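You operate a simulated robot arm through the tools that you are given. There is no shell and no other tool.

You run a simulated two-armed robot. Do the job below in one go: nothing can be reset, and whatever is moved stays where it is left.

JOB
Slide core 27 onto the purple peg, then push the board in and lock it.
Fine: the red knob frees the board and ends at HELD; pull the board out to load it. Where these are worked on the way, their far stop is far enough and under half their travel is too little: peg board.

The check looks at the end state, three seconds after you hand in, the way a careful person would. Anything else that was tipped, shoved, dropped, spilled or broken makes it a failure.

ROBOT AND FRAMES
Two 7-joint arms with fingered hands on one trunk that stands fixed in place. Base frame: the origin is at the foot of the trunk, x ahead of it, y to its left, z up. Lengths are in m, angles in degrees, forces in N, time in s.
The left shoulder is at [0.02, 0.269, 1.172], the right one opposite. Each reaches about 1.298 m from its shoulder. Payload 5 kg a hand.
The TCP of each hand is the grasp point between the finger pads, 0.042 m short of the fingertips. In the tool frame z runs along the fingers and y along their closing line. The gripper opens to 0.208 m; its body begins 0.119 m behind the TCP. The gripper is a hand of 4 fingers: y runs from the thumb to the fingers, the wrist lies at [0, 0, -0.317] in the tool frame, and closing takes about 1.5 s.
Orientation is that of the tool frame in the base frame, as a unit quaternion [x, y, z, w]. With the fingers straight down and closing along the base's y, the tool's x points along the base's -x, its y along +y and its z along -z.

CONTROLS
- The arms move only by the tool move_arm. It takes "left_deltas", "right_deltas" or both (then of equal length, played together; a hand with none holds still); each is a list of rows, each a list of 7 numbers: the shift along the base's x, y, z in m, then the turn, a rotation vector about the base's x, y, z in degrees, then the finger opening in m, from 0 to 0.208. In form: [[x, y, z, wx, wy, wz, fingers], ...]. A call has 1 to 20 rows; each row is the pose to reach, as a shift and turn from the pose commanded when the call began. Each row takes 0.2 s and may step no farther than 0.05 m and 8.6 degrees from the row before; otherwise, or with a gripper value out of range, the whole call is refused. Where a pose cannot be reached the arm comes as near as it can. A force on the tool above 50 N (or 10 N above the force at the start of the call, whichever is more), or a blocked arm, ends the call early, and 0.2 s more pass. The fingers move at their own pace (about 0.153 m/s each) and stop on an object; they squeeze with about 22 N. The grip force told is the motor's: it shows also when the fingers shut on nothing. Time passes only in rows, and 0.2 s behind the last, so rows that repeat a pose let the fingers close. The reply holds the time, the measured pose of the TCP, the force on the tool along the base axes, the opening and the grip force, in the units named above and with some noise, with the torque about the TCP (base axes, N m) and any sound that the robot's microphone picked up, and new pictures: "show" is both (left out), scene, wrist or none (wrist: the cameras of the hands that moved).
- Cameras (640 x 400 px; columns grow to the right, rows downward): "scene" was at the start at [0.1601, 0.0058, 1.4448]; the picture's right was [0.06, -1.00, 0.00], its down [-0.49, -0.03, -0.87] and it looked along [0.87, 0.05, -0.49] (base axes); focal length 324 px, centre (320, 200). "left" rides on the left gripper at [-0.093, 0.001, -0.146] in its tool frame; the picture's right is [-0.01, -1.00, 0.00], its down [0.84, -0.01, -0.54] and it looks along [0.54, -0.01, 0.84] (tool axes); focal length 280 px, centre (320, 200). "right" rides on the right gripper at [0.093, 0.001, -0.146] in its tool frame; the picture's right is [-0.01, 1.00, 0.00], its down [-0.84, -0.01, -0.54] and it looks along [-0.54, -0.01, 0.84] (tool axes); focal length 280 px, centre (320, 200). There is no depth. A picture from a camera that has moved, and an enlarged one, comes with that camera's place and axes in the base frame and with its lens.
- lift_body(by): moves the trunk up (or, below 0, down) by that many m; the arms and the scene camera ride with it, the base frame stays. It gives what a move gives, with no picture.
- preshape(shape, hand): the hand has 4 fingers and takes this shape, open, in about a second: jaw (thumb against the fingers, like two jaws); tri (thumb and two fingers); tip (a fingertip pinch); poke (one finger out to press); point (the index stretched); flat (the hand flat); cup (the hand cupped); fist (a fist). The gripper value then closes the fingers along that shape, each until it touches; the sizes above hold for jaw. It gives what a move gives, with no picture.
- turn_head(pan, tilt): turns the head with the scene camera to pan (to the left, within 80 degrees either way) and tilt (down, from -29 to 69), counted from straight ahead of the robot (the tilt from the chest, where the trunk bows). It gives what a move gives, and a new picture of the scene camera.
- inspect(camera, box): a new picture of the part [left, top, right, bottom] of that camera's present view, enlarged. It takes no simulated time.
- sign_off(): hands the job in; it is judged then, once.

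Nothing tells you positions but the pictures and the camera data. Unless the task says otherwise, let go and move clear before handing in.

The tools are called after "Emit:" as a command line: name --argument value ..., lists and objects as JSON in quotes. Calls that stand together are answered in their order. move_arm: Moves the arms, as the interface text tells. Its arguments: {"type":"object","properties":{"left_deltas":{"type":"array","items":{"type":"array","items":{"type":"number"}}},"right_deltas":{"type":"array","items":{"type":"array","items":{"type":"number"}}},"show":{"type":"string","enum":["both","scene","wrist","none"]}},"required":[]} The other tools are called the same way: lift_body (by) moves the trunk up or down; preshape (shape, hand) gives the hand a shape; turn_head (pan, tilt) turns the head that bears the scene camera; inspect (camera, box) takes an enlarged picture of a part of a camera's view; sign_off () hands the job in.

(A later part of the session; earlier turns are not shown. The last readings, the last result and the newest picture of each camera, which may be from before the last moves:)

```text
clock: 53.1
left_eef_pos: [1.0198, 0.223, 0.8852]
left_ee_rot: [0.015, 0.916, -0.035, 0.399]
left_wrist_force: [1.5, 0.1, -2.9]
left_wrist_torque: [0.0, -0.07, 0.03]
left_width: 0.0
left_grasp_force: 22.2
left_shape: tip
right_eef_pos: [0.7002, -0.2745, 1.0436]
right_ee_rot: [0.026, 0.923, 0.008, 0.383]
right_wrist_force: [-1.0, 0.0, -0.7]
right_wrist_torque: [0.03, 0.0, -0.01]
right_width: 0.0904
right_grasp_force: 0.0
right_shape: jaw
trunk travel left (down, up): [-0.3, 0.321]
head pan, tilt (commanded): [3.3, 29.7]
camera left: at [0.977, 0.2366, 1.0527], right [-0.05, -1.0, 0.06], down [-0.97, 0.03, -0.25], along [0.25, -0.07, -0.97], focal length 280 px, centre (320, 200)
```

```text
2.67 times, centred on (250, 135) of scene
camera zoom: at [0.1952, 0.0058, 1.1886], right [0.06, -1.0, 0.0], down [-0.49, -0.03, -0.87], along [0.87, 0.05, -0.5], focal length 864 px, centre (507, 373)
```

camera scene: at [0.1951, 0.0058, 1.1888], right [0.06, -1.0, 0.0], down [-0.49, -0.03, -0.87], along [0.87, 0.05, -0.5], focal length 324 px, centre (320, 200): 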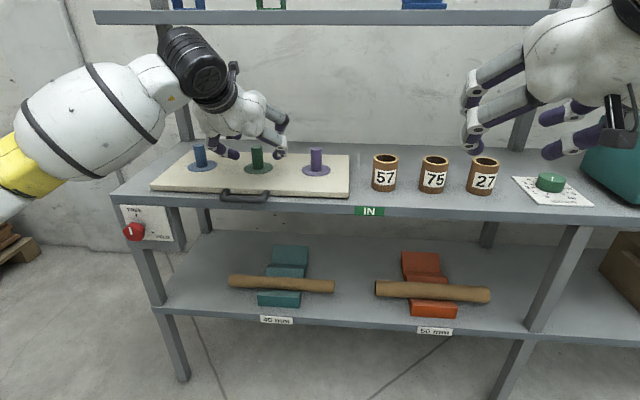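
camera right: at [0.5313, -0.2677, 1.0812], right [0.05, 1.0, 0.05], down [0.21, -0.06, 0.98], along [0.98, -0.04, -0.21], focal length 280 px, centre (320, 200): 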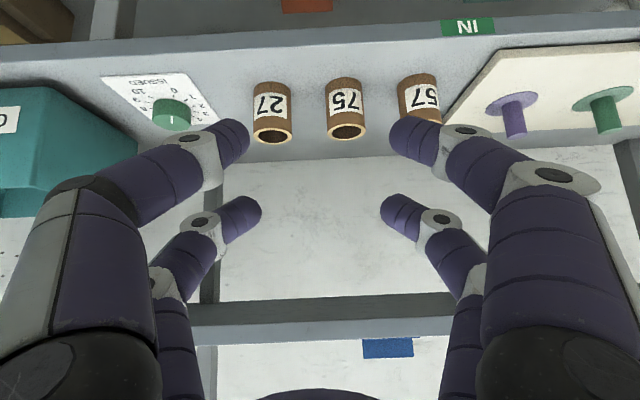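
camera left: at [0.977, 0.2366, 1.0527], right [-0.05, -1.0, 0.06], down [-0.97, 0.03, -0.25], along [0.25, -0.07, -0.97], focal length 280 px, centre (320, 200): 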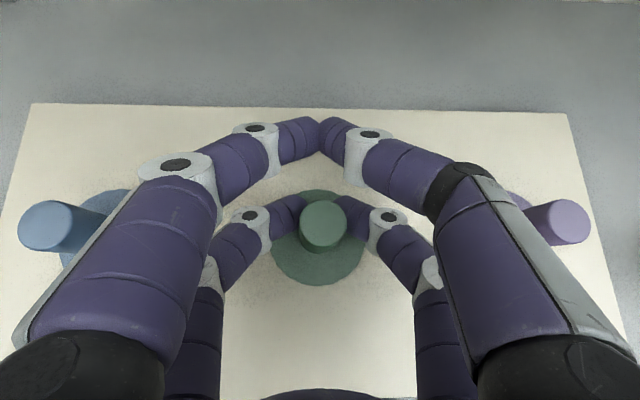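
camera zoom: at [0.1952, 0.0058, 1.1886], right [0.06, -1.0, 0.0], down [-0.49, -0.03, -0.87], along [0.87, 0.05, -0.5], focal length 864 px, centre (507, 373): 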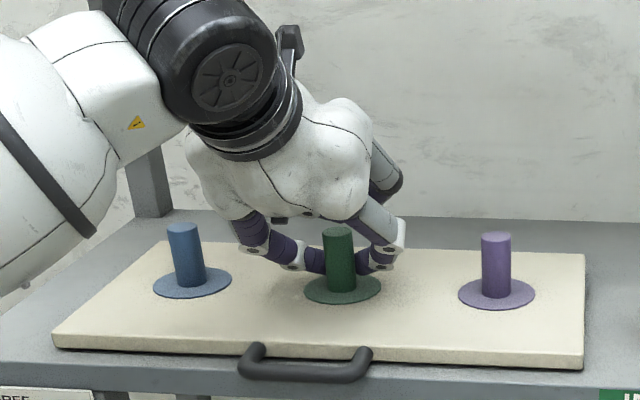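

The lower pair has closed just behind the peg, hooking it, which is ideal for pulling. I'll draw the board straight toward the robot in small steps and watch the force.

Emit:
move_arm --left_deltas '[[-0.01, 0.0, 0, 0, 0, 0, 0.0], [-0.02, 0.0005, 0, 0, 0, 0, 0.0], [-0.03, 0.0006, 0, 0, 0, 0, 0.0], [-0.04, 0.0008, 0, 0, 0, 0, 0.0], [-0.05, 0.001, 0, 0, 0, 0, 0.0]]' --show "both"

```text
clock: 54.3
left_eef_pos: [0.9697, 0.2249, 0.8866]
left_ee_rot: [0.016, 0.916, -0.035, 0.399]
left_wrist_force: [-0.5, 1.4, -3.4]
left_wrist_torque: [0.09, 0.05, -0.07]
left_width: 0.0002
left_grasp_force: 22.1
left_shape: tip
right_eef_pos: [0.7016, -0.2747, 1.0448]
right_ee_rot: [0.026, 0.923, 0.008, 0.383]
right_wrist_force: [0.2, -0.2, -1.1]
right_wrist_torque: [-0.01, 0.02, 0.0]
right_width: 0.09
right_grasp_force: 0.1
right_shape: jaw
trunk travel left (down, up): [-0.3, 0.321]
head pan, tilt (commanded): [3.3, 29.7]
camera scene: at [0.1953, 0.006, 1.1886], right [0.06, -1.0, 0.0], down [-0.49, -0.03, -0.87], along [0.87, 0.05, -0.5], focal length 324 px, centre (320, 200)
camera left: at [0.9267, 0.2378, 1.0528], right [-0.05, -1.0, 0.06], down [-0.97, 0.03, -0.25], along [0.25, -0.07, -0.97], focal length 280 px, centre (320, 200)
```

scene: 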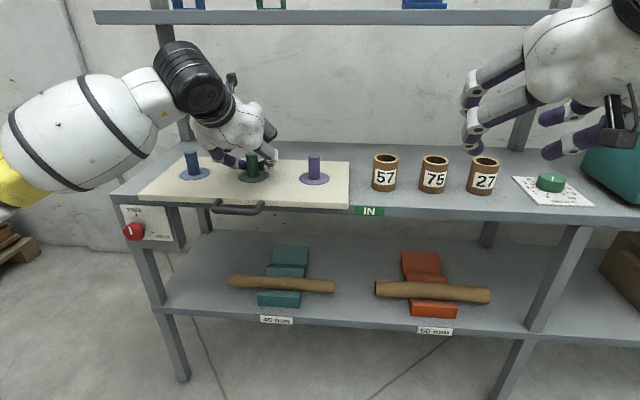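
left: 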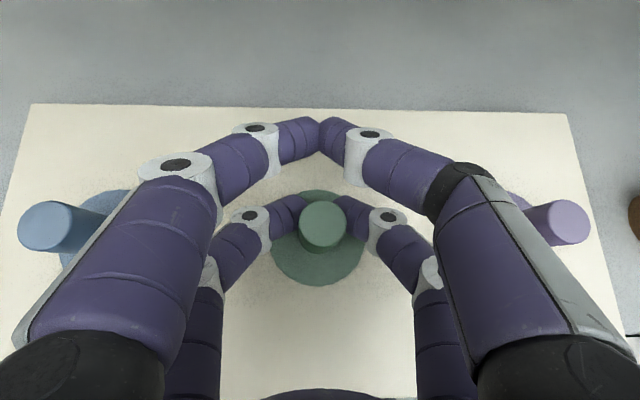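

The board slides easily with the hand. Continuing the pull to its far stop.

Emit:
move_arm --left_deltas '[[-0.015, 0.0003, 0, 0, 0, 0, 0.0], [-0.03, 0.0006, 0, 0, 0, 0, 0.0], [-0.045, 0.0009, 0, 0, 0, 0, 0.0], [-0.06, 0.0012, 0, 0, 0, 0, 0.0], [-0.075, 0.0015, 0, 0, 0, 0, 0.0], [-0.09, 0.0018, 0, 0, 0, 0, 0.0], [-0.105, 0.0021, 0, 0, 0, 0, 0.0], [-0.12, 0.0024, 0, 0, 0, 0, 0.0], [-0.135, 0.0027, 0, 0, 0, 0, 0.0], [-0.15, 0.003, 0, 0, 0, 0, 0.0]]' --show "both"

```text
clock: 56.0
left_eef_pos: [0.8633, 0.2269, 0.8889]
left_ee_rot: [0.012, 0.914, -0.036, 0.404]
left_wrist_force: [32.4, -5.5, -9.9]
left_wrist_torque: [-0.18, -1.39, 0.02]
left_width: 0.0
left_grasp_force: 21.3
left_shape: tip
right_eef_pos: [0.7025, -0.2747, 1.0422]
right_ee_rot: [0.026, 0.923, 0.009, 0.384]
right_wrist_force: [0.3, -0.3, -0.6]
right_wrist_torque: [-0.07, 0.08, 0.02]
right_width: 0.0902
right_grasp_force: 0.1
right_shape: jaw
trunk travel left (down, up): [-0.3, 0.321]
head pan, tilt (commanded): [3.3, 29.7]
stopped in row 8 (left hand): the force on the tool passed its limit at 54 N (the readings are from after the stop); the commanded pose is now the measured one
camera scene: at [0.1973, 0.0055, 1.1881], right [0.06, -1.0, 0.0], down [-0.5, -0.03, -0.87], along [0.87, 0.05, -0.5], focal length 324 px, centre (320, 200)
camera left: at [0.8188, 0.2411, 1.055], right [-0.04, -1.0, 0.07], down [-0.97, 0.02, -0.26], along [0.26, -0.07, -0.96], focal length 280 px, centre (320, 200)
```

scene: 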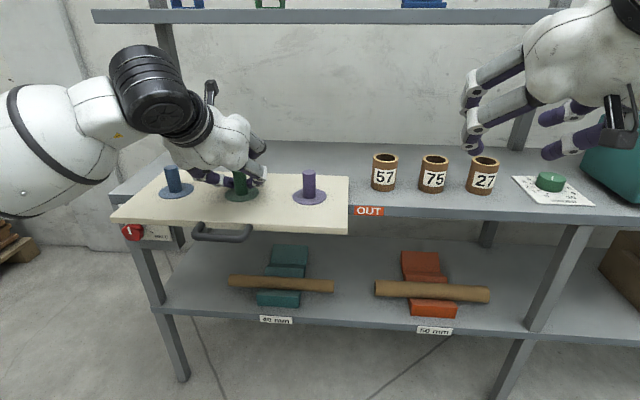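
left: 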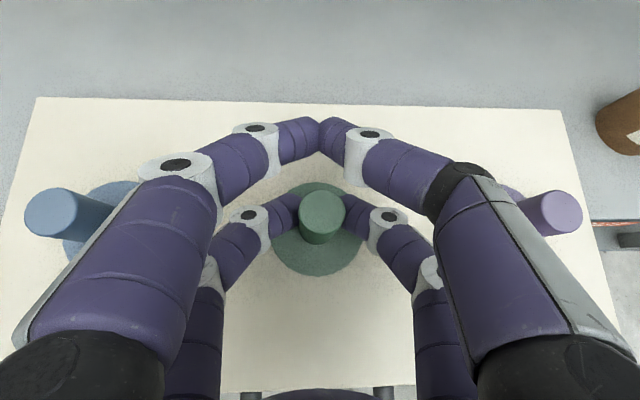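

The indicator now reads OUT and the board is at its far stop, after about 0.155 m of travel. I'll open the fingers, back the left hand off along its axis and park it to the left.

Emit:
move_arm --left_deltas '[[0.004, 0, 0, 0, 0, 0, 0.03], [0.004, 0, 0, 0, 0, 0, 0.06], [0.004, 0, 0, 0, 0, 0, 0.09], [0.004, 0, 0, 0, 0, 0, 0.09], [-0.015, 0.002, 0.018, 0, 0, 0, 0.09], [-0.035, 0.004, 0.036, 0, 0, 0, 0.09], [-0.055, 0.006, 0.056, 0, 0, 0, 0.09], [-0.075, 0.01, 0.08, 0, 0, 0, 0.09], [-0.095, 0.04, 0.1, 0, 0, 0, 0.09], [-0.11, 0.08, 0.12, 0, 0, 0, 0.09], [-0.11, 0.12, 0.13, 0, 0, 0, 0.09], [-0.11, 0.16, 0.13, 0, 0, 0, 0.09], [-0.11, 0.2, 0.13, 0, 0, 0, 0.09], [-0.11, 0.24, 0.13, 0, 0, 0, 0.09]]' --show "both"

Emit:
inspect --camera "scene" --box '[100, 150, 520, 260]'

Emit:
inspect --camera "right" --box '[180, 10, 640, 200]'

```text
clock: 59.0
left_eef_pos: [0.7494, 0.4666, 1.0191]
left_ee_rot: [0.014, 0.914, -0.037, 0.404]
left_wrist_force: [0.4, 0.0, -0.4]
left_wrist_torque: [-0.01, -0.02, 0.01]
left_width: 0.0897
left_grasp_force: 0.1
left_shape: tip
right_eef_pos: [0.7011, -0.275, 1.0439]
right_ee_rot: [0.024, 0.923, 0.009, 0.383]
right_wrist_force: [-0.2, 0.4, 0.0]
right_wrist_torque: [-0.03, -0.05, -0.03]
right_width: 0.0901
right_grasp_force: 0.0
right_shape: jaw
trunk travel left (down, up): [-0.3, 0.321]
head pan, tilt (commanded): [3.3, 29.7]
camera scene: at [0.1951, 0.0059, 1.1887], right [0.06, -1.0, 0.0], down [-0.49, -0.03, -0.87], along [0.87, 0.05, -0.5], focal length 324 px, centre (320, 200)
camera left: at [0.7053, 0.4815, 1.1861], right [-0.04, -1.0, 0.07], down [-0.97, 0.03, -0.26], along [0.26, -0.07, -0.96], focal length 280 px, centre (320, 200)
```

scene: 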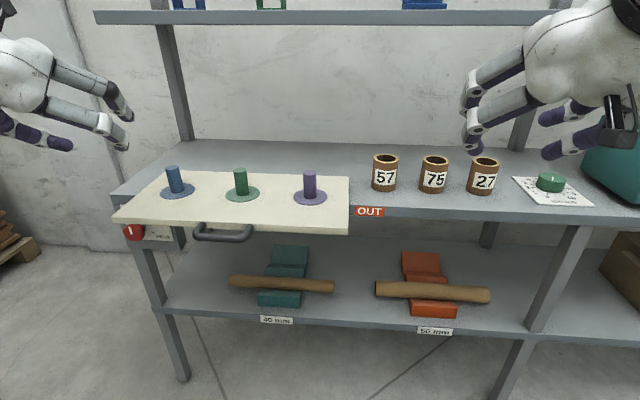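
left: 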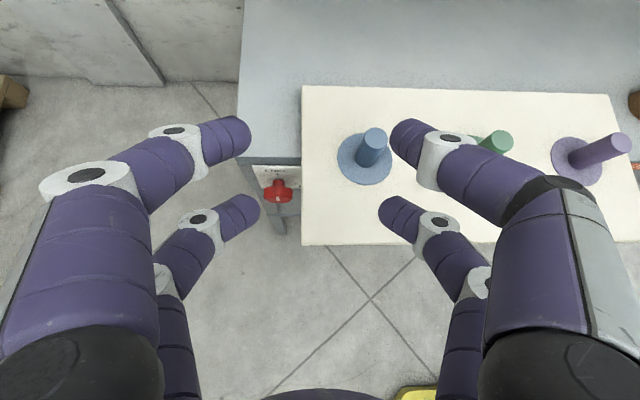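

```text
1.52 times, centred on (310, 205) of scene
camera zoom: at [0.1951, 0.0059, 1.1887], right [0.06, -1.0, 0.0], down [-0.49, -0.03, -0.87], along [0.87, 0.05, -0.5], focal length 494 px, centre (335, 192)
```

zoom: 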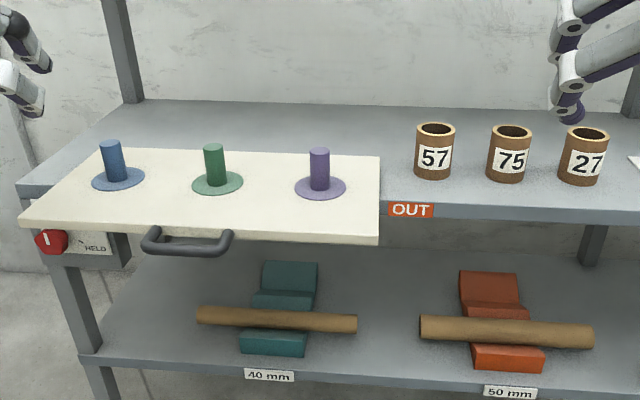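

```text
1.39 times, centred on (410, 105) of right
camera zoom: at [0.5314, -0.2671, 1.0812], right [0.05, 1.0, 0.05], down [0.21, -0.06, 0.98], along [0.98, -0.04, -0.21], focal length 390 px, centre (195, 332)
```

zoom: 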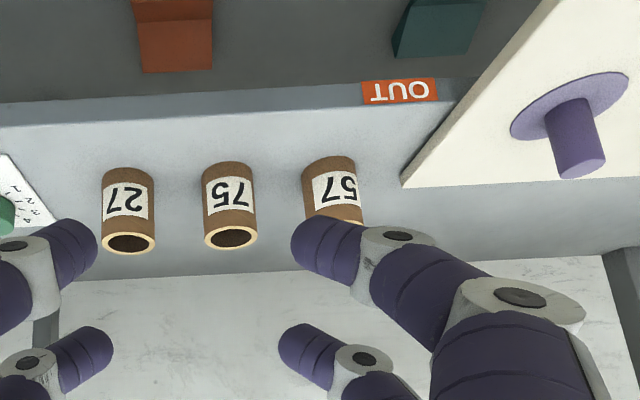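

The board is out and clear. Core 27 is confirmed at (0.953, -0.357) with its top at 0.877. Its neighbour 75 is only 12 cm away, so I'll turn the right hand to close front-to-back instead of sideways. First I bring it steeper, above the core.

Emit:
move_arm --right_deltas '[[0.033, -0.0137, -0.0, 0, 5, 0, 0.1], [0.066, -0.0273, -0.01, 0, 10, 0, 0.1], [0.1, -0.041, -0.02, 0, 15, 0, 0.1], [0.133, -0.0547, -0.035, 0, 20, 0, 0.1], [0.166, -0.0683, -0.045, 0, 25, 0, 0.1], [0.199, -0.082, -0.05, 0, 30, 0, 0.1], [0.199, -0.082, -0.05, 0, 30, 0, 0.1]]' --show "both"

```text
clock: 60.6
left_eef_pos: [0.7504, 0.4681, 1.0191]
left_ee_rot: [0.013, 0.914, -0.035, 0.405]
left_wrist_force: [0.9, 0.0, 0.4]
left_wrist_torque: [0.0, 0.03, 0.02]
left_width: 0.0899
left_grasp_force: 0.0
left_shape: tip
right_eef_pos: [0.8993, -0.3581, 0.994]
right_ee_rot: [0.027, 0.991, 0.002, 0.131]
right_wrist_force: [1.1, 0.2, -0.1]
right_wrist_torque: [0.02, 0.02, 0.03]
right_width: 0.0994
right_grasp_force: 0.2
right_shape: jaw
trunk travel left (down, up): [-0.3, 0.321]
head pan, tilt (commanded): [3.3, 29.7]
camera scene: at [0.1953, 0.0057, 1.1887], right [0.06, -1.0, 0.0], down [-0.49, -0.03, -0.87], along [0.87, 0.05, -0.5], focal length 324 px, centre (320, 200)
camera right: at [0.7713, -0.3502, 1.1107], right [0.07, 1.0, 0.01], down [0.67, -0.06, 0.74], along [0.74, -0.04, -0.67], focal length 280 px, centre (320, 200)
```

scene: 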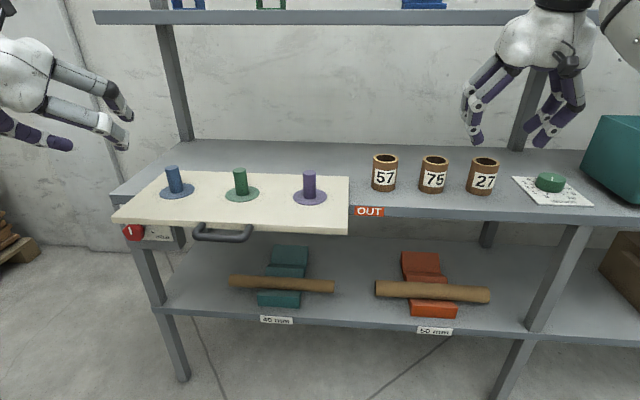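
right: 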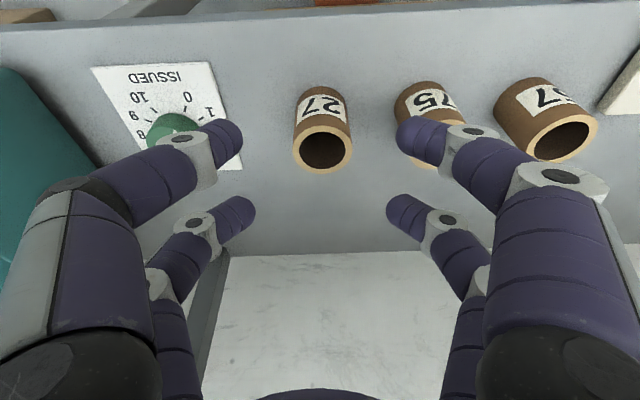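

The hand is above the cores and tracking well. I'll turn it about its own axis by 80° so the fingers open front-to-back.

Emit:
move_arm --right_deltas '[[0, 0, 0, -2.08, 0, 7.72, 0.1], [0, 0, 0, -4.16, 0, 15.44, 0.1], [0, 0, 0, -6.24, 0, 23.16, 0.1], [0, 0, 0, -8.32, 0, 30.88, 0.1], [0, 0, 0, -10.4, 0, 38.6, 0.1], [0, 0, 0, -12.48, 0, 46.32, 0.1], [0, 0, 0, -14.56, 0, 54.04, 0.1], [0, 0, 0, -16.64, 0, 61.76, 0.1], [0, 0, 0, -18.72, 0, 69.48, 0.1], [0, 0, 0, -20.8, 0, 77.2, 0.1], [0, 0, 0, -20.8, 0, 77.2, 0.1]]' --show "both"

```text
clock: 63.0
left_eef_pos: [0.7489, 0.4677, 1.019]
left_ee_rot: [0.013, 0.914, -0.035, 0.404]
left_wrist_force: [-0.3, -0.8, 0.5]
left_wrist_torque: [0.02, 0.0, 0.01]
left_width: 0.09
left_grasp_force: 0.0
left_shape: tip
right_eef_pos: [0.8992, -0.3564, 0.9941]
right_ee_rot: [-0.617, 0.776, -0.083, 0.105]
right_wrist_force: [-0.5, 0.4, -0.2]
right_wrist_torque: [-0.02, 0.02, -0.03]
right_width: 0.0993
right_grasp_force: 0.0
right_shape: jaw
trunk travel left (down, up): [-0.3, 0.321]
head pan, tilt (commanded): [3.3, 29.7]
camera scene: at [0.195, 0.0058, 1.1886], right [0.06, -1.0, 0.0], down [-0.49, -0.03, -0.87], along [0.87, 0.05, -0.5], focal length 324 px, centre (320, 200)
camera right: at [0.8395, -0.4469, 1.1289], right [-0.94, 0.24, -0.26], down [0.05, 0.82, 0.57], along [0.35, 0.52, -0.78], focal length 280 px, centre (320, 200)
```

scene: 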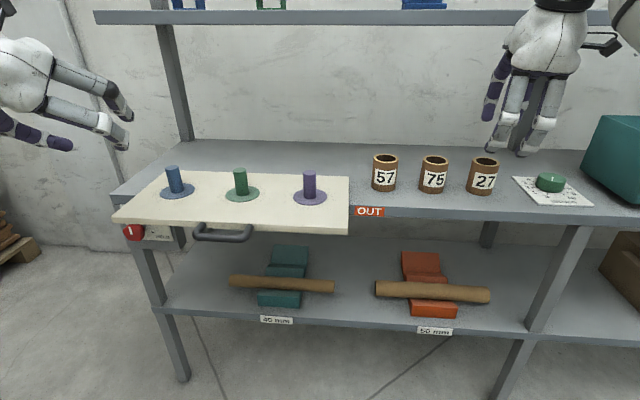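
right: 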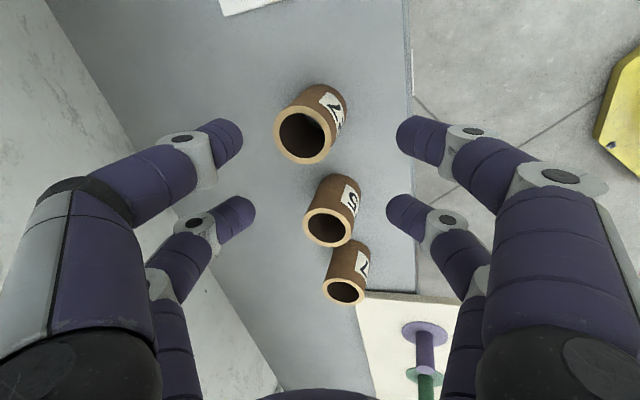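

The hand now opens front-to-back over core 27. I'll descend along the finger direction to just straddle its top, then check before going lower.

Emit:
move_arm --right_deltas '[[0.0128, 0.001, 0, 0, 0, 0, 0.105], [0.021, 0.001, -0.031, 0, 0, 0, 0.105], [0.029, 0.001, -0.062, 0, 0, 0, 0.105], [0.037, 0.001, -0.09, 0, 0, 0, 0.105], [0.037, 0.001, -0.09, 0, 0, 0, 0.105]]' --show "both"

Emit:
inspect --camera "scene" --box '[360, 60, 600, 220]'

```text
clock: 64.2
left_eef_pos: [0.7498, 0.4684, 1.0208]
left_ee_rot: [0.012, 0.914, -0.035, 0.404]
left_wrist_force: [1.0, 0.4, 0.4]
left_wrist_torque: [-0.01, 0.0, 0.02]
left_width: 0.0902
left_grasp_force: 0.2
left_shape: tip
right_eef_pos: [0.9366, -0.3553, 0.9042]
right_ee_rot: [-0.616, 0.777, -0.084, 0.104]
right_wrist_force: [0.6, 0.1, -0.2]
right_wrist_torque: [-0.02, 0.04, 0.01]
right_width: 0.1045
right_grasp_force: 0.0
right_shape: jaw
trunk travel left (down, up): [-0.3, 0.321]
head pan, tilt (commanded): [3.3, 29.7]
camera scene: at [0.1949, 0.0058, 1.1889], right [0.06, -1.0, 0.0], down [-0.49, -0.03, -0.87], along [0.87, 0.05, -0.5], focal length 324 px, centre (320, 200)
camera right: at [0.8757, -0.4455, 1.0398], right [-0.94, 0.24, -0.26], down [0.05, 0.82, 0.57], along [0.35, 0.52, -0.78], focal length 280 px, centre (320, 200)
```

scene: 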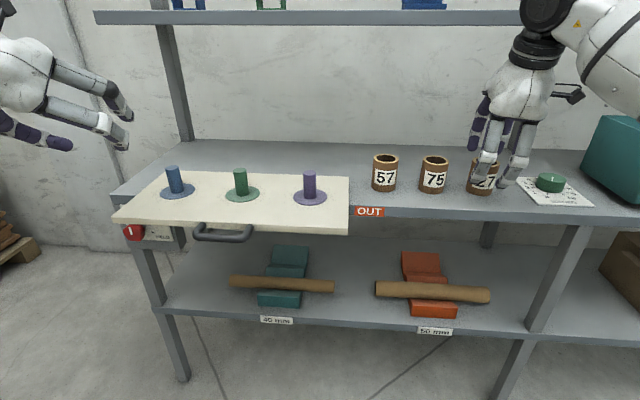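
right: 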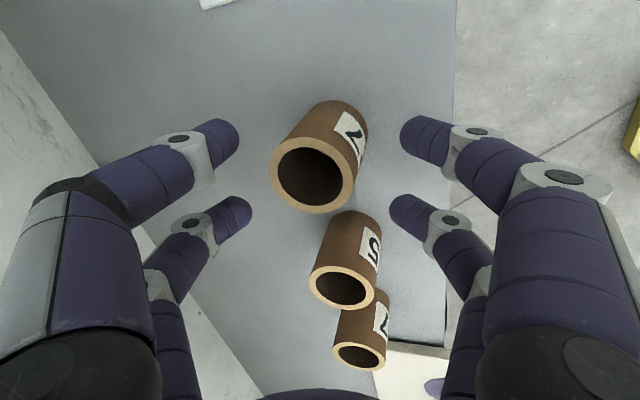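

```text
2.50 times, centred on (480, 140) of scene
camera zoom: at [0.1949, 0.0058, 1.1889], right [0.06, -1.0, 0.0], down [-0.49, -0.03, -0.87], along [0.87, 0.05, -0.5], focal length 810 px, centre (-80, 350)
```

zoom: 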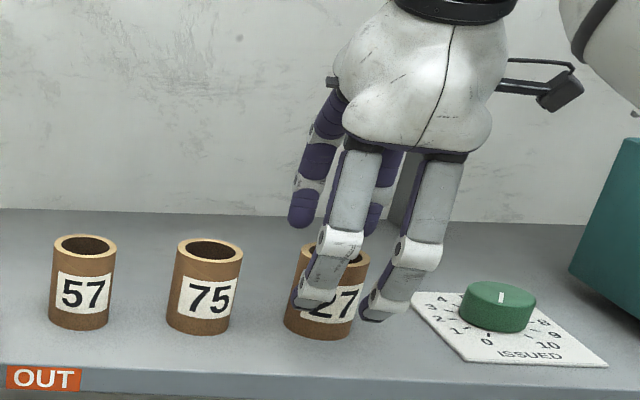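

Core 27 sits centred between the fingers. I'll go down the last 4 cm and close gently.

Emit:
move_arm --right_deltas '[[0.004, 0.0003, -0.019, 0, 0, 0, 0.105], [0.0085, 0.0003, -0.038, 0, 0, 0, 0.105], [0.0085, 0.0003, -0.038, 0, 0, 0, 0.09], [0.0085, 0.0003, -0.038, 0, 0, 0, 0.075], [0.0085, 0.0003, -0.038, 0, 0, 0, 0.06], [0.0085, 0.0003, -0.038, 0, 0, 0, 0.045], [0.0085, 0.0003, -0.038, 0, 0, 0, 0.03], [0.0085, 0.0003, -0.038, 0, 0, 0, 0.02], [0.0085, 0.0003, -0.038, 0, 0, 0, 0.02]]' --show "wrist"

Emit:
inspect --camera "scene" --box '[360, 60, 600, 220]'

```text
clock: 66.2
left_eef_pos: [0.7496, 0.4684, 1.0206]
left_ee_rot: [0.013, 0.914, -0.035, 0.404]
left_wrist_force: [-0.1, 0.8, -0.4]
left_wrist_torque: [-0.04, 0.02, -0.04]
left_width: 0.0902
left_grasp_force: 0.1
left_shape: tip
right_eef_pos: [0.9449, -0.3554, 0.8678]
right_ee_rot: [-0.616, 0.776, -0.084, 0.105]
right_wrist_force: [0.4, -0.1, 1.5]
right_wrist_torque: [0.0, 0.03, 0.0]
right_width: 0.0317
right_grasp_force: 21.7
right_shape: jaw
trunk travel left (down, up): [-0.3, 0.321]
head pan, tilt (commanded): [3.3, 29.7]
camera right: at [0.8844, -0.4454, 1.0013], right [-0.94, 0.24, -0.26], down [0.05, 0.82, 0.57], along [0.35, 0.52, -0.78], focal length 280 px, centre (320, 200)
```

right: 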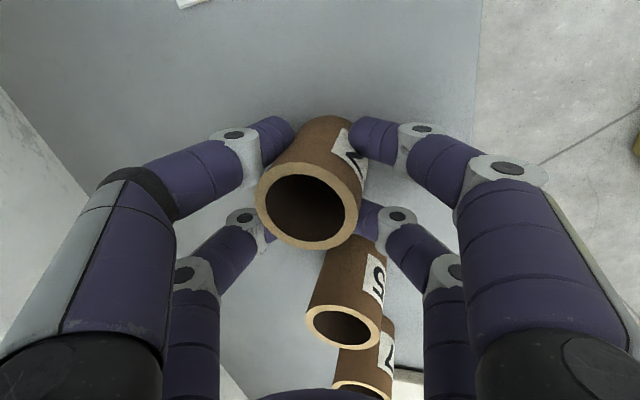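

```text
2.50 times, centred on (480, 140) of scene
camera zoom: at [0.195, 0.0058, 1.1887], right [0.06, -1.0, 0.0], down [-0.49, -0.03, -0.87], along [0.87, 0.05, -0.5], focal length 810 px, centre (-80, 350)
```

zoom: 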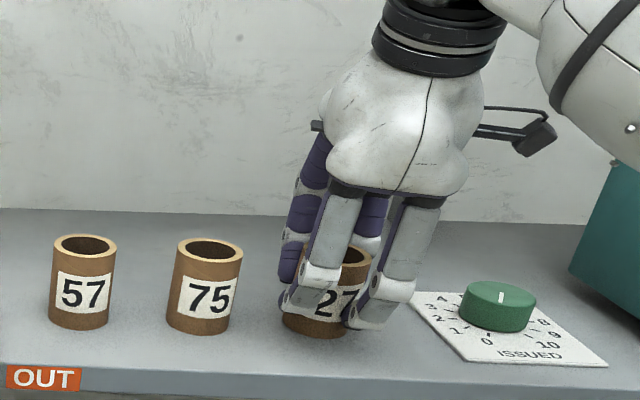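

Core 27 is gripped firmly (width 0.032, 22 N) and still upright. I'll lift it straight first, then draw it toward the robot while rising, clear of the upper shelf and its neighbours.

Emit:
move_arm --right_deltas '[[0, 0, 0.008, 0, 0, 0, 0.01], [0, 0, 0.018, 0, 0, 0, 0.01], [-0.01, 0, 0.035, 0, 0, 0, 0.01], [-0.025, 0, 0.055, 0, 0, 0, 0.01], [-0.045, 0, 0.075, 0, 0, 0, 0.01], [-0.065, 0, 0.095, 0, 0, 0, 0.01], [-0.085, 0, 0.115, 0, 0, 0, 0.01], [-0.1, 0, 0.13, 0, 0, 0, 0.01], [-0.1, 0, 0.13, 0, 0, 0, 0.01]]' --show "both"

Emit:
inspect --camera "scene" --box '[360, 60, 600, 220]'

```text
clock: 68.2
left_eef_pos: [0.7487, 0.468, 1.0195]
left_ee_rot: [0.013, 0.914, -0.035, 0.404]
left_wrist_force: [0.2, 0.0, 0.5]
left_wrist_torque: [-0.02, -0.01, -0.03]
left_width: 0.0897
left_grasp_force: 0.1
left_shape: tip
right_eef_pos: [0.8447, -0.3567, 0.996]
right_ee_rot: [-0.616, 0.777, -0.083, 0.104]
right_wrist_force: [-1.1, 0.3, -1.1]
right_wrist_torque: [0.02, -0.02, -0.01]
right_width: 0.0316
right_grasp_force: 21.4
right_shape: jaw
trunk travel left (down, up): [-0.3, 0.321]
head pan, tilt (commanded): [3.3, 29.7]
camera scene: at [0.1949, 0.0058, 1.1886], right [0.06, -1.0, 0.0], down [-0.49, -0.03, -0.87], along [0.87, 0.05, -0.5], focal length 324 px, centre (320, 200)
camera right: at [0.7851, -0.4453, 1.1306], right [-0.94, 0.24, -0.26], down [0.05, 0.82, 0.57], along [0.35, 0.52, -0.78], focal length 280 px, centre (320, 200)
```

scene: 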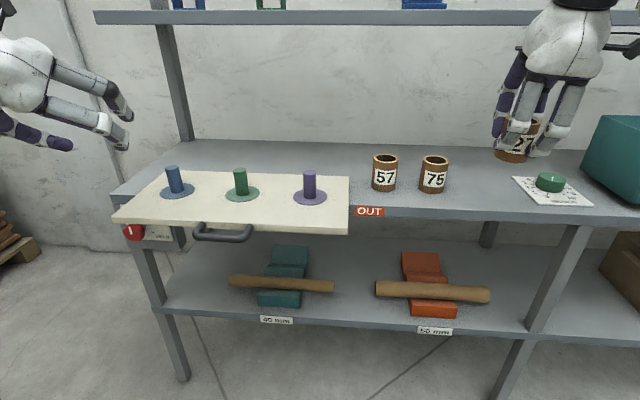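
right: 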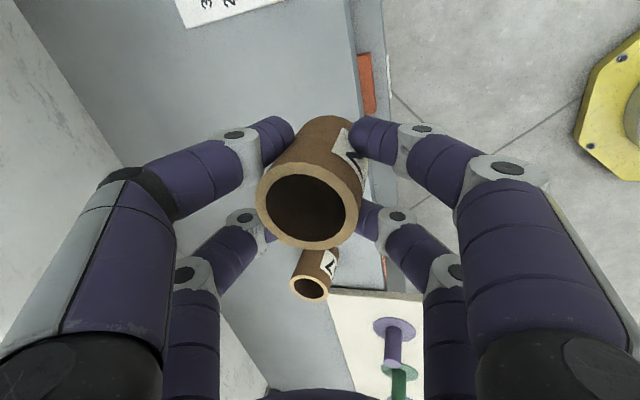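

```text
2.50 times, centred on (480, 140) of scene
camera zoom: at [0.1949, 0.0058, 1.1886], right [0.06, -1.0, 0.0], down [-0.49, -0.03, -0.87], along [0.87, 0.05, -0.5], focal length 810 px, centre (-80, 350)
```

zoom: 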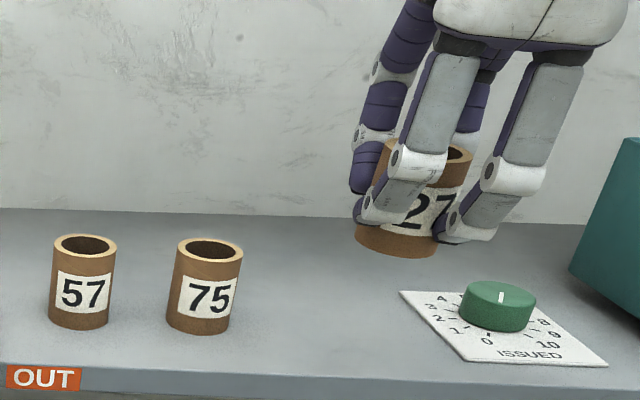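

The core is up, upright and unmoved in the grip. I'll locate the purple peg precisely in its pulled-out place from two cameras before carrying the core over.

Emit:
inspect --camera "left" --box '[520, 100, 640, 200]'

Emit:
inspect --camera "scene" --box '[270, 150, 350, 220]'

```text
4.00 times, centred on (580, 150) of left
camera zoom: at [0.705, 0.4812, 1.1865], right [-0.04, -1.0, 0.07], down [-0.96, 0.02, -0.26], along [0.26, -0.07, -0.96], focal length 1122 px, centre (-720, 400)
```

zoom: 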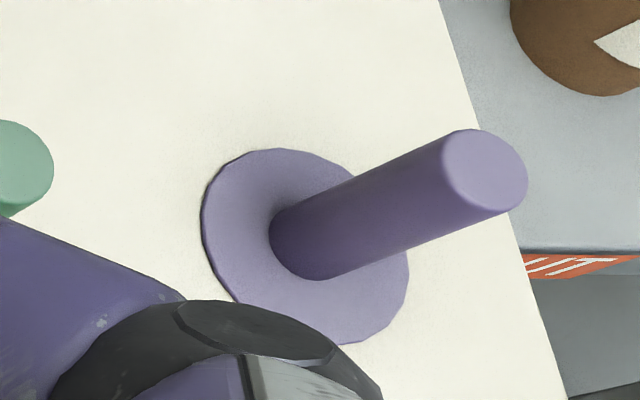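

```text
5.71 times, centred on (310, 185) of scene
camera zoom: at [0.1949, 0.0058, 1.1886], right [0.06, -1.0, 0.0], down [-0.49, -0.03, -0.87], along [0.87, 0.05, -0.5], focal length 1851 px, centre (377, 286)
```

zoom: 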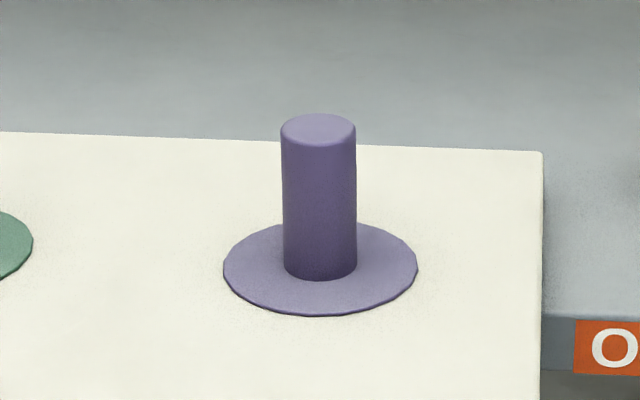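

The purple peg's top is at (0.849, 0.0665, 0.884). I'll carry the core across at its present height, with its bottom at about 0.925, to a point above the peg.

Emit:
move_arm --right_deltas '[[0, 0.035, 0.005, 0, 0, 0, 0.01], [0, 0.07, 0.01, 0, 0, 0, 0.01], [0, 0.11, 0.01, 0, 0, 0, 0.01], [0, 0.15, 0.01, 0, 0, 0, 0.01], [0, 0.19, 0.01, 0, 0, 0, 0.01], [0, 0.23, 0.01, 0, 0, 0, 0.01], [0, 0.27, 0.01, 0, 0, 0, 0.01], [0, 0.3, 0.01, 0, 0, 0, 0.01], [0, 0.3, 0.01, 0, 0, 0, 0.01]]' --show "both"

```text
clock: 70.2
left_eef_pos: [0.749, 0.4684, 1.0203]
left_ee_rot: [0.013, 0.914, -0.036, 0.404]
left_wrist_force: [-0.6, -0.3, 0.3]
left_wrist_torque: [0.0, 0.01, -0.05]
left_width: 0.0901
left_grasp_force: 0.0
left_shape: tip
right_eef_pos: [0.8449, -0.0557, 1.0068]
right_ee_rot: [-0.616, 0.776, -0.083, 0.104]
right_wrist_force: [-1.2, -0.5, -0.7]
right_wrist_torque: [0.01, -0.01, -0.02]
right_width: 0.0318
right_grasp_force: 22.3
right_shape: jaw
trunk travel left (down, up): [-0.3, 0.321]
head pan, tilt (commanded): [3.3, 29.7]
camera scene: at [0.195, 0.0059, 1.1886], right [0.06, -1.0, 0.0], down [-0.49, -0.03, -0.87], along [0.87, 0.05, -0.5], focal length 324 px, centre (320, 200)
camera right: at [0.7846, -0.1455, 1.1414], right [-0.94, 0.24, -0.26], down [0.05, 0.82, 0.57], along [0.35, 0.52, -0.78], focal length 280 px, centre (320, 200)
```

scene: 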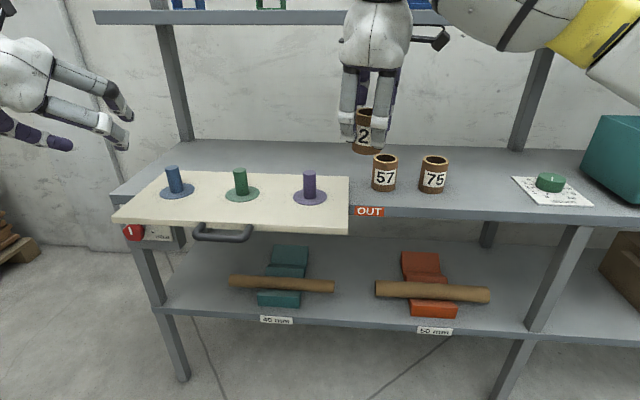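
right: 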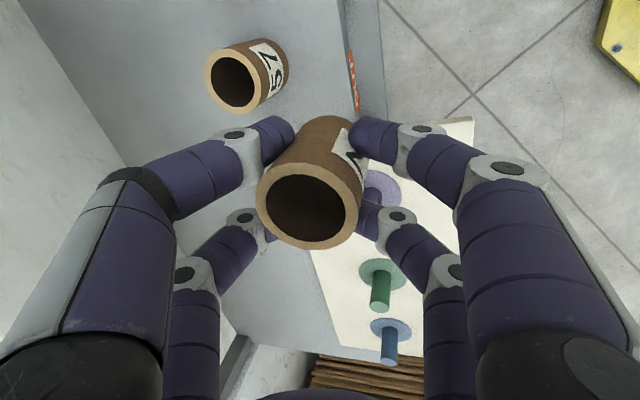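

The path is tracking well. Continuing to directly above the purple peg.

Emit:
move_arm --right_deltas '[[0, 0.03, 0, 0, 0, 0, 0.01], [0, 0.06, 0, 0, 0, 0, 0.01], [0, 0.09, 0, 0, 0, 0, 0.01], [0, 0.1207, 0, 0, 0, 0, 0.01], [0, 0.1207, 0, 0, 0, 0, 0.01]]' --show "both"

Emit:
inspect --camera "scene" --box '[240, 60, 400, 220]'

Emit:
inspect --camera "left" --box '[480, 40, 640, 200]'

```text
clock: 71.4
left_eef_pos: [0.7504, 0.4674, 1.0189]
left_ee_rot: [0.014, 0.914, -0.035, 0.404]
left_wrist_force: [1.0, 1.4, -0.7]
left_wrist_torque: [-0.01, 0.01, 0.01]
left_width: 0.09
left_grasp_force: 0.0
left_shape: tip
right_eef_pos: [0.845, 0.0658, 1.0075]
right_ee_rot: [-0.615, 0.777, -0.083, 0.105]
right_wrist_force: [0.3, 0.3, -0.5]
right_wrist_torque: [-0.02, 0.05, 0.01]
right_width: 0.0317
right_grasp_force: 22.1
right_shape: jaw
trunk travel left (down, up): [-0.3, 0.321]
head pan, tilt (commanded): [3.3, 29.7]
camera scene: at [0.1951, 0.0059, 1.1886], right [0.06, -1.0, 0.0], down [-0.49, -0.03, -0.87], along [0.87, 0.05, -0.5], focal length 324 px, centre (320, 200)
camera right: at [0.7844, -0.025, 1.1415], right [-0.94, 0.24, -0.26], down [0.06, 0.82, 0.57], along [0.35, 0.52, -0.78], focal length 280 px, centre (320, 200)
```

scene: 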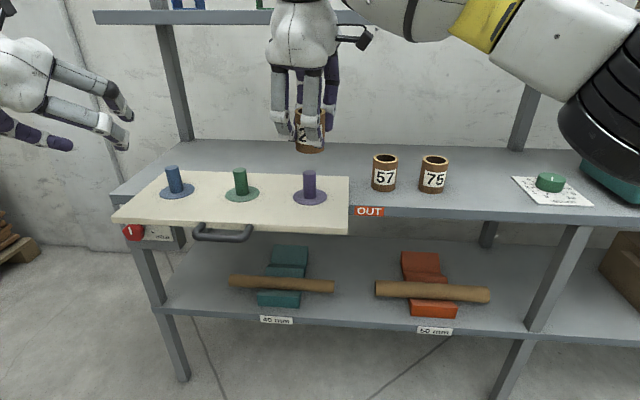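
right: 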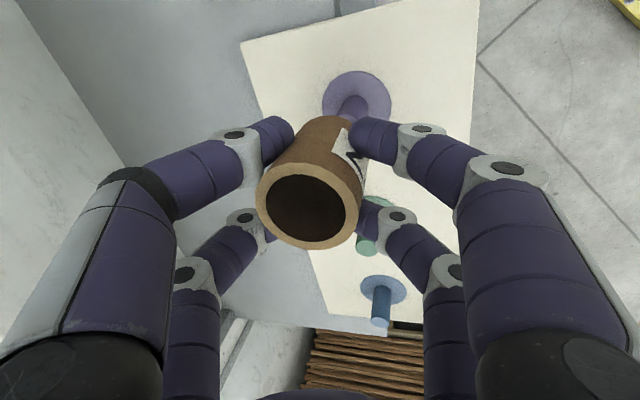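

```text
2.50 times, centred on (320, 140) of scene
camera zoom: at [0.1951, 0.0059, 1.1886], right [0.06, -1.0, 0.0], down [-0.49, -0.03, -0.87], along [0.87, 0.05, -0.5], focal length 810 px, centre (320, 350)
```

zoom: 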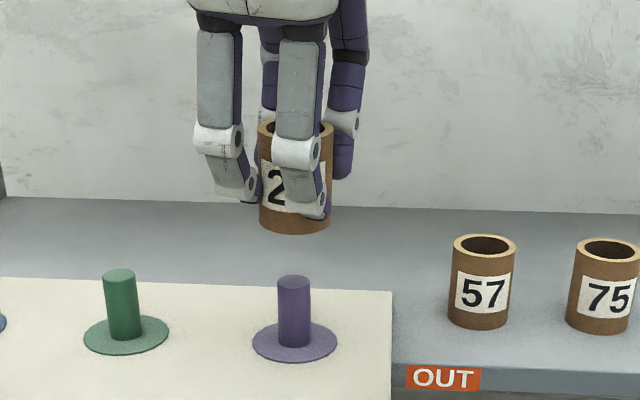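

```text
2.50 times, centred on (560, 120) of left
camera zoom: at [0.7054, 0.4808, 1.1865], right [-0.04, -1.0, 0.07], down [-0.96, 0.03, -0.26], along [0.26, -0.07, -0.96], focal length 701 px, centre (-280, 400)
```

zoom: 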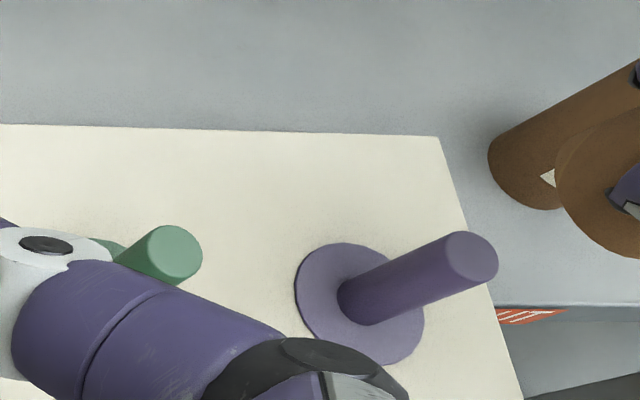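

The core hangs directly above the peg, upright. I'll descend to just above the peg's top and check the alignment again.

Emit:
move_arm --right_deltas '[[0, 0, -0.015, 0, 0, 0, 0.01], [0, 0, -0.03, 0, 0, 0, 0.01], [0, 0, -0.043, 0, 0, 0, 0.01], [0, 0, -0.043, 0, 0, 0, 0.01]]' --show "wrist"

Emit:
inspect --camera "scene" --box '[260, 100, 360, 220]'

Emit:
inspect --camera "left" --box '[480, 40, 640, 200]'

Emit:
inspect --camera "right" --box '[220, 60, 420, 260]'

```text
clock: 72.4
left_eef_pos: [0.7494, 0.4677, 1.0197]
left_ee_rot: [0.012, 0.914, -0.035, 0.404]
left_wrist_force: [-0.3, -0.2, 0.2]
left_wrist_torque: [0.0, 0.02, 0.01]
left_width: 0.0898
left_grasp_force: 0.0
left_shape: tip
right_eef_pos: [0.8451, 0.0662, 0.9631]
right_ee_rot: [-0.616, 0.776, -0.084, 0.105]
right_wrist_force: [0.2, 0.2, -0.5]
right_wrist_torque: [0.01, 0.03, -0.01]
right_width: 0.0318
right_grasp_force: 21.7
right_shape: jaw
trunk travel left (down, up): [-0.3, 0.321]
head pan, tilt (commanded): [3.3, 29.7]
camera right: at [0.7848, -0.0248, 1.0981], right [-0.94, 0.24, -0.26], down [0.05, 0.82, 0.57], along [0.35, 0.52, -0.78], focal length 280 px, centre (320, 200)
```

right: 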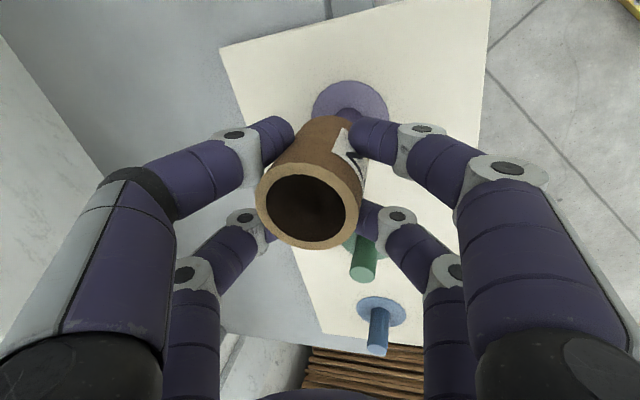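

```text
3.33 times, centred on (310, 160) of scene
camera zoom: at [0.195, 0.0058, 1.1887], right [0.06, -1.0, 0.0], down [-0.49, -0.03, -0.87], along [0.87, 0.05, -0.5], focal length 1080 px, centre (353, 333)
```

zoom: 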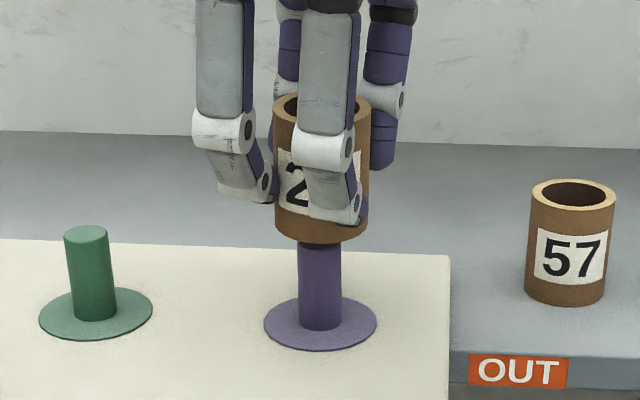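

```text
2.50 times, centred on (560, 120) of left
camera zoom: at [0.7049, 0.4812, 1.1868], right [-0.04, -1.0, 0.07], down [-0.96, 0.02, -0.26], along [0.26, -0.07, -0.96], focal length 701 px, centre (-280, 400)
```

zoom: 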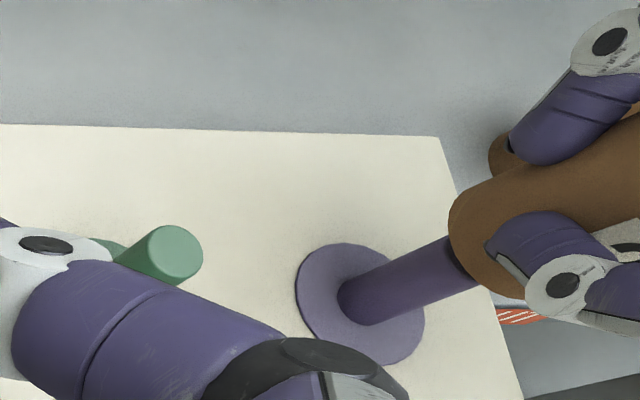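

```text
2.00 times, centred on (320, 160) of right
camera zoom: at [0.7848, -0.0248, 1.0981], right [-0.94, 0.24, -0.26], down [0.05, 0.82, 0.57], along [0.35, 0.52, -0.78], focal length 561 px, centre (320, 280)
```

zoom: 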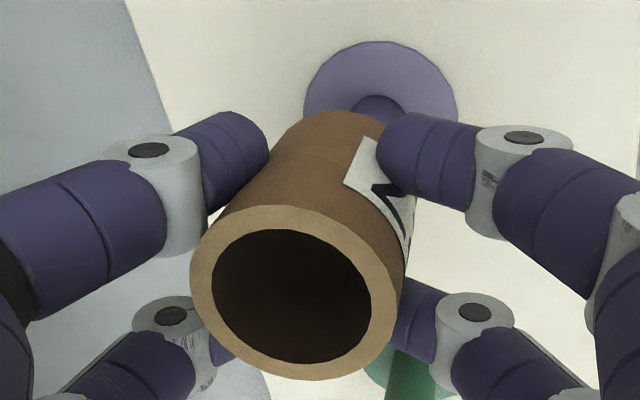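

The core lines up with the peg in all three views, within a few millimetres of a 1 cm clearance. I'll lower it onto the peg in small steps and check partway.

Emit:
move_arm --right_deltas '[[0, 0, -0.008, 0, 0, 0, 0.01], [0, 0, -0.016, 0, 0, 0, 0.01], [0, 0, -0.024, 0, 0, 0, 0.01], [0, 0, -0.032, 0, 0, 0, 0.01], [0, 0, -0.032, 0, 0, 0, 0.01]]' --show "wrist"

Emit:
inspect --camera "scene" --box '[260, 100, 360, 220]'

Emit:
inspect --camera "right" --box '[220, 60, 420, 260]'

```text
clock: 73.6
left_eef_pos: [0.7495, 0.4676, 1.0194]
left_ee_rot: [0.013, 0.914, -0.035, 0.405]
left_wrist_force: [0.6, -0.2, -1.1]
left_wrist_torque: [0.0, 0.04, 0.0]
left_width: 0.0898
left_grasp_force: 0.1
left_shape: tip
right_eef_pos: [0.844, 0.0652, 0.9317]
right_ee_rot: [-0.616, 0.776, -0.084, 0.105]
right_wrist_force: [-0.9, -0.1, -0.7]
right_wrist_torque: [0.02, 0.04, 0.01]
right_width: 0.0319
right_grasp_force: 21.8
right_shape: jaw
trunk travel left (down, up): [-0.3, 0.321]
head pan, tilt (commanded): [3.3, 29.7]
camera right: at [0.7846, -0.0249, 1.066], right [-0.94, 0.24, -0.26], down [0.05, 0.82, 0.57], along [0.35, 0.52, -0.78], focal length 280 px, centre (320, 200)
```

right: 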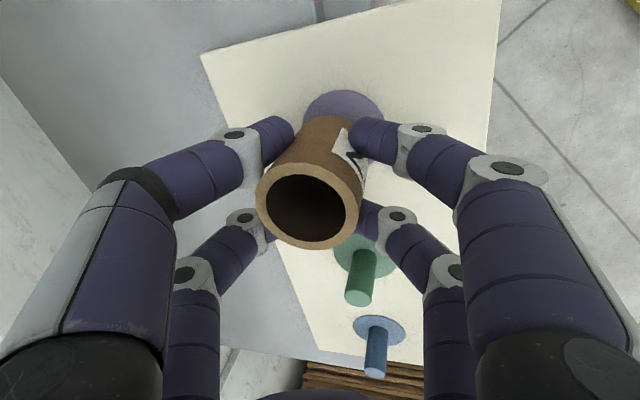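

```text
3.33 times, centred on (310, 160) of scene
camera zoom: at [0.195, 0.0058, 1.1887], right [0.06, -1.0, 0.0], down [-0.49, -0.03, -0.87], along [0.87, 0.05, -0.5], focal length 1080 px, centre (353, 333)
```

zoom: 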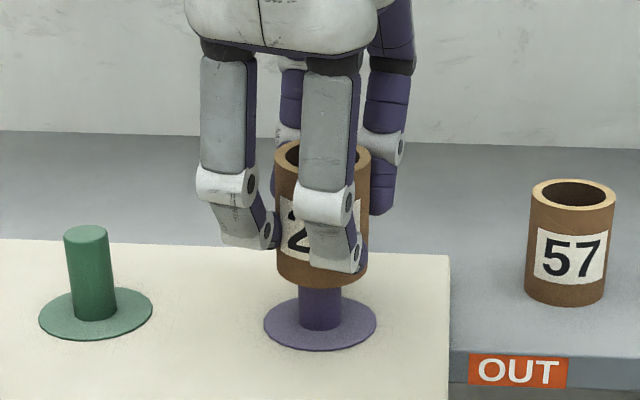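

```text
2.00 times, centred on (320, 160) of right
camera zoom: at [0.7846, -0.0249, 1.066], right [-0.94, 0.24, -0.26], down [0.05, 0.82, 0.57], along [0.35, 0.52, -0.78], focal length 561 px, centre (320, 280)
```

zoom: 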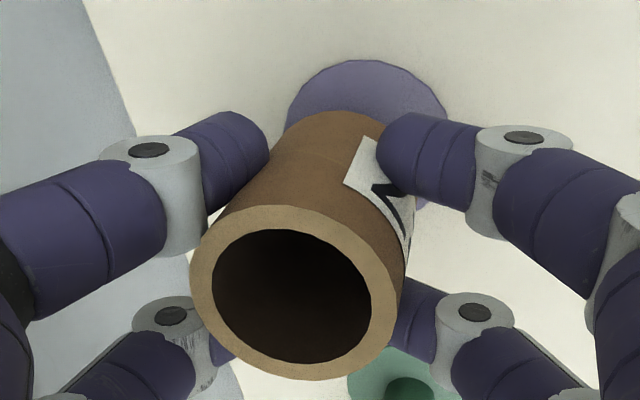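

The core is threaded on the peg with no contact force. Lowering further, close to the flange.

Emit:
move_arm --right_deltas '[[0, 0, -0.008, 0, 0, 0, 0.01], [0, 0, -0.016, 0, 0, 0, 0.01], [0, 0, -0.024, 0, 0, 0, 0.01], [0, 0, -0.03, 0, 0, 0, 0.01], [0, 0, -0.034, 0, 0, 0, 0.01], [0, 0, -0.034, 0, 0, 0, 0.01]]' --show "wrist"

Emit:
inspect --camera "scene" --box '[260, 100, 360, 220]'

Emit:
inspect --camera "right" --box '[220, 60, 420, 260]'

```text
clock: 75.0
left_eef_pos: [0.7492, 0.4657, 1.0204]
left_ee_rot: [0.013, 0.914, -0.036, 0.403]
left_wrist_force: [0.2, 0.8, -0.9]
left_wrist_torque: [-0.02, 0.01, 0.02]
left_width: 0.0899
left_grasp_force: 0.1
left_shape: tip
right_eef_pos: [0.8448, 0.0653, 0.8969]
right_ee_rot: [-0.616, 0.776, -0.083, 0.105]
right_wrist_force: [-0.5, 0.5, -1.5]
right_wrist_torque: [-0.02, 0.02, -0.01]
right_width: 0.0315
right_grasp_force: 21.7
right_shape: jaw
trunk travel left (down, up): [-0.3, 0.321]
head pan, tilt (commanded): [3.3, 29.7]
camera right: at [0.7844, -0.0252, 1.0323], right [-0.94, 0.24, -0.26], down [0.05, 0.82, 0.57], along [0.35, 0.52, -0.78], focal length 280 px, centre (320, 200)
```

right: 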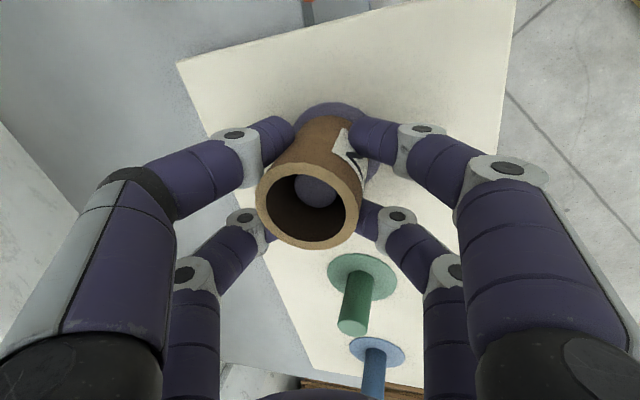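

```text
3.33 times, centred on (310, 160) of scene
camera zoom: at [0.195, 0.0058, 1.1887], right [0.06, -1.0, 0.0], down [-0.49, -0.03, -0.87], along [0.87, 0.05, -0.5], focal length 1080 px, centre (353, 333)
```

zoom: 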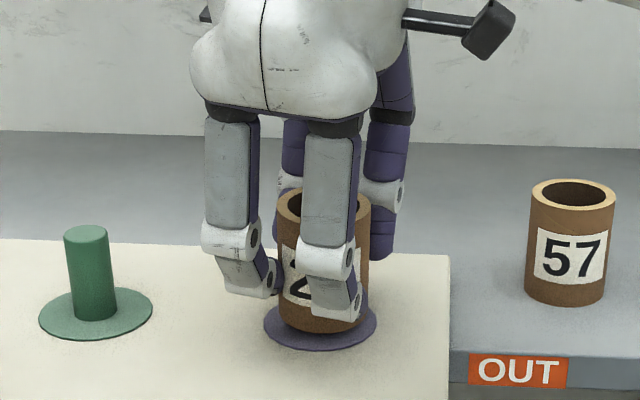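

```text
2.00 times, centred on (320, 160) of right
camera zoom: at [0.7844, -0.0252, 1.0323], right [-0.94, 0.24, -0.26], down [0.05, 0.82, 0.57], along [0.35, 0.52, -0.78], focal length 561 px, centre (320, 280)
```

zoom: 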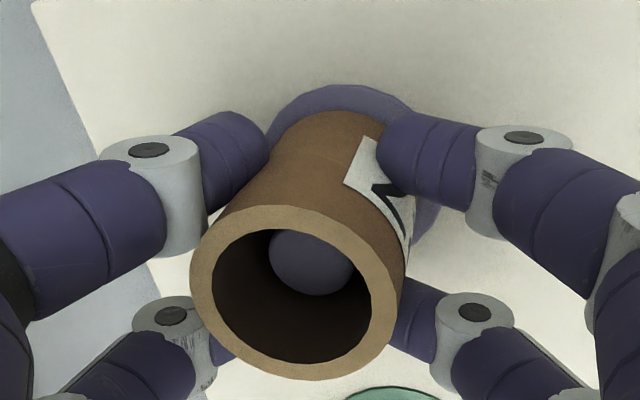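

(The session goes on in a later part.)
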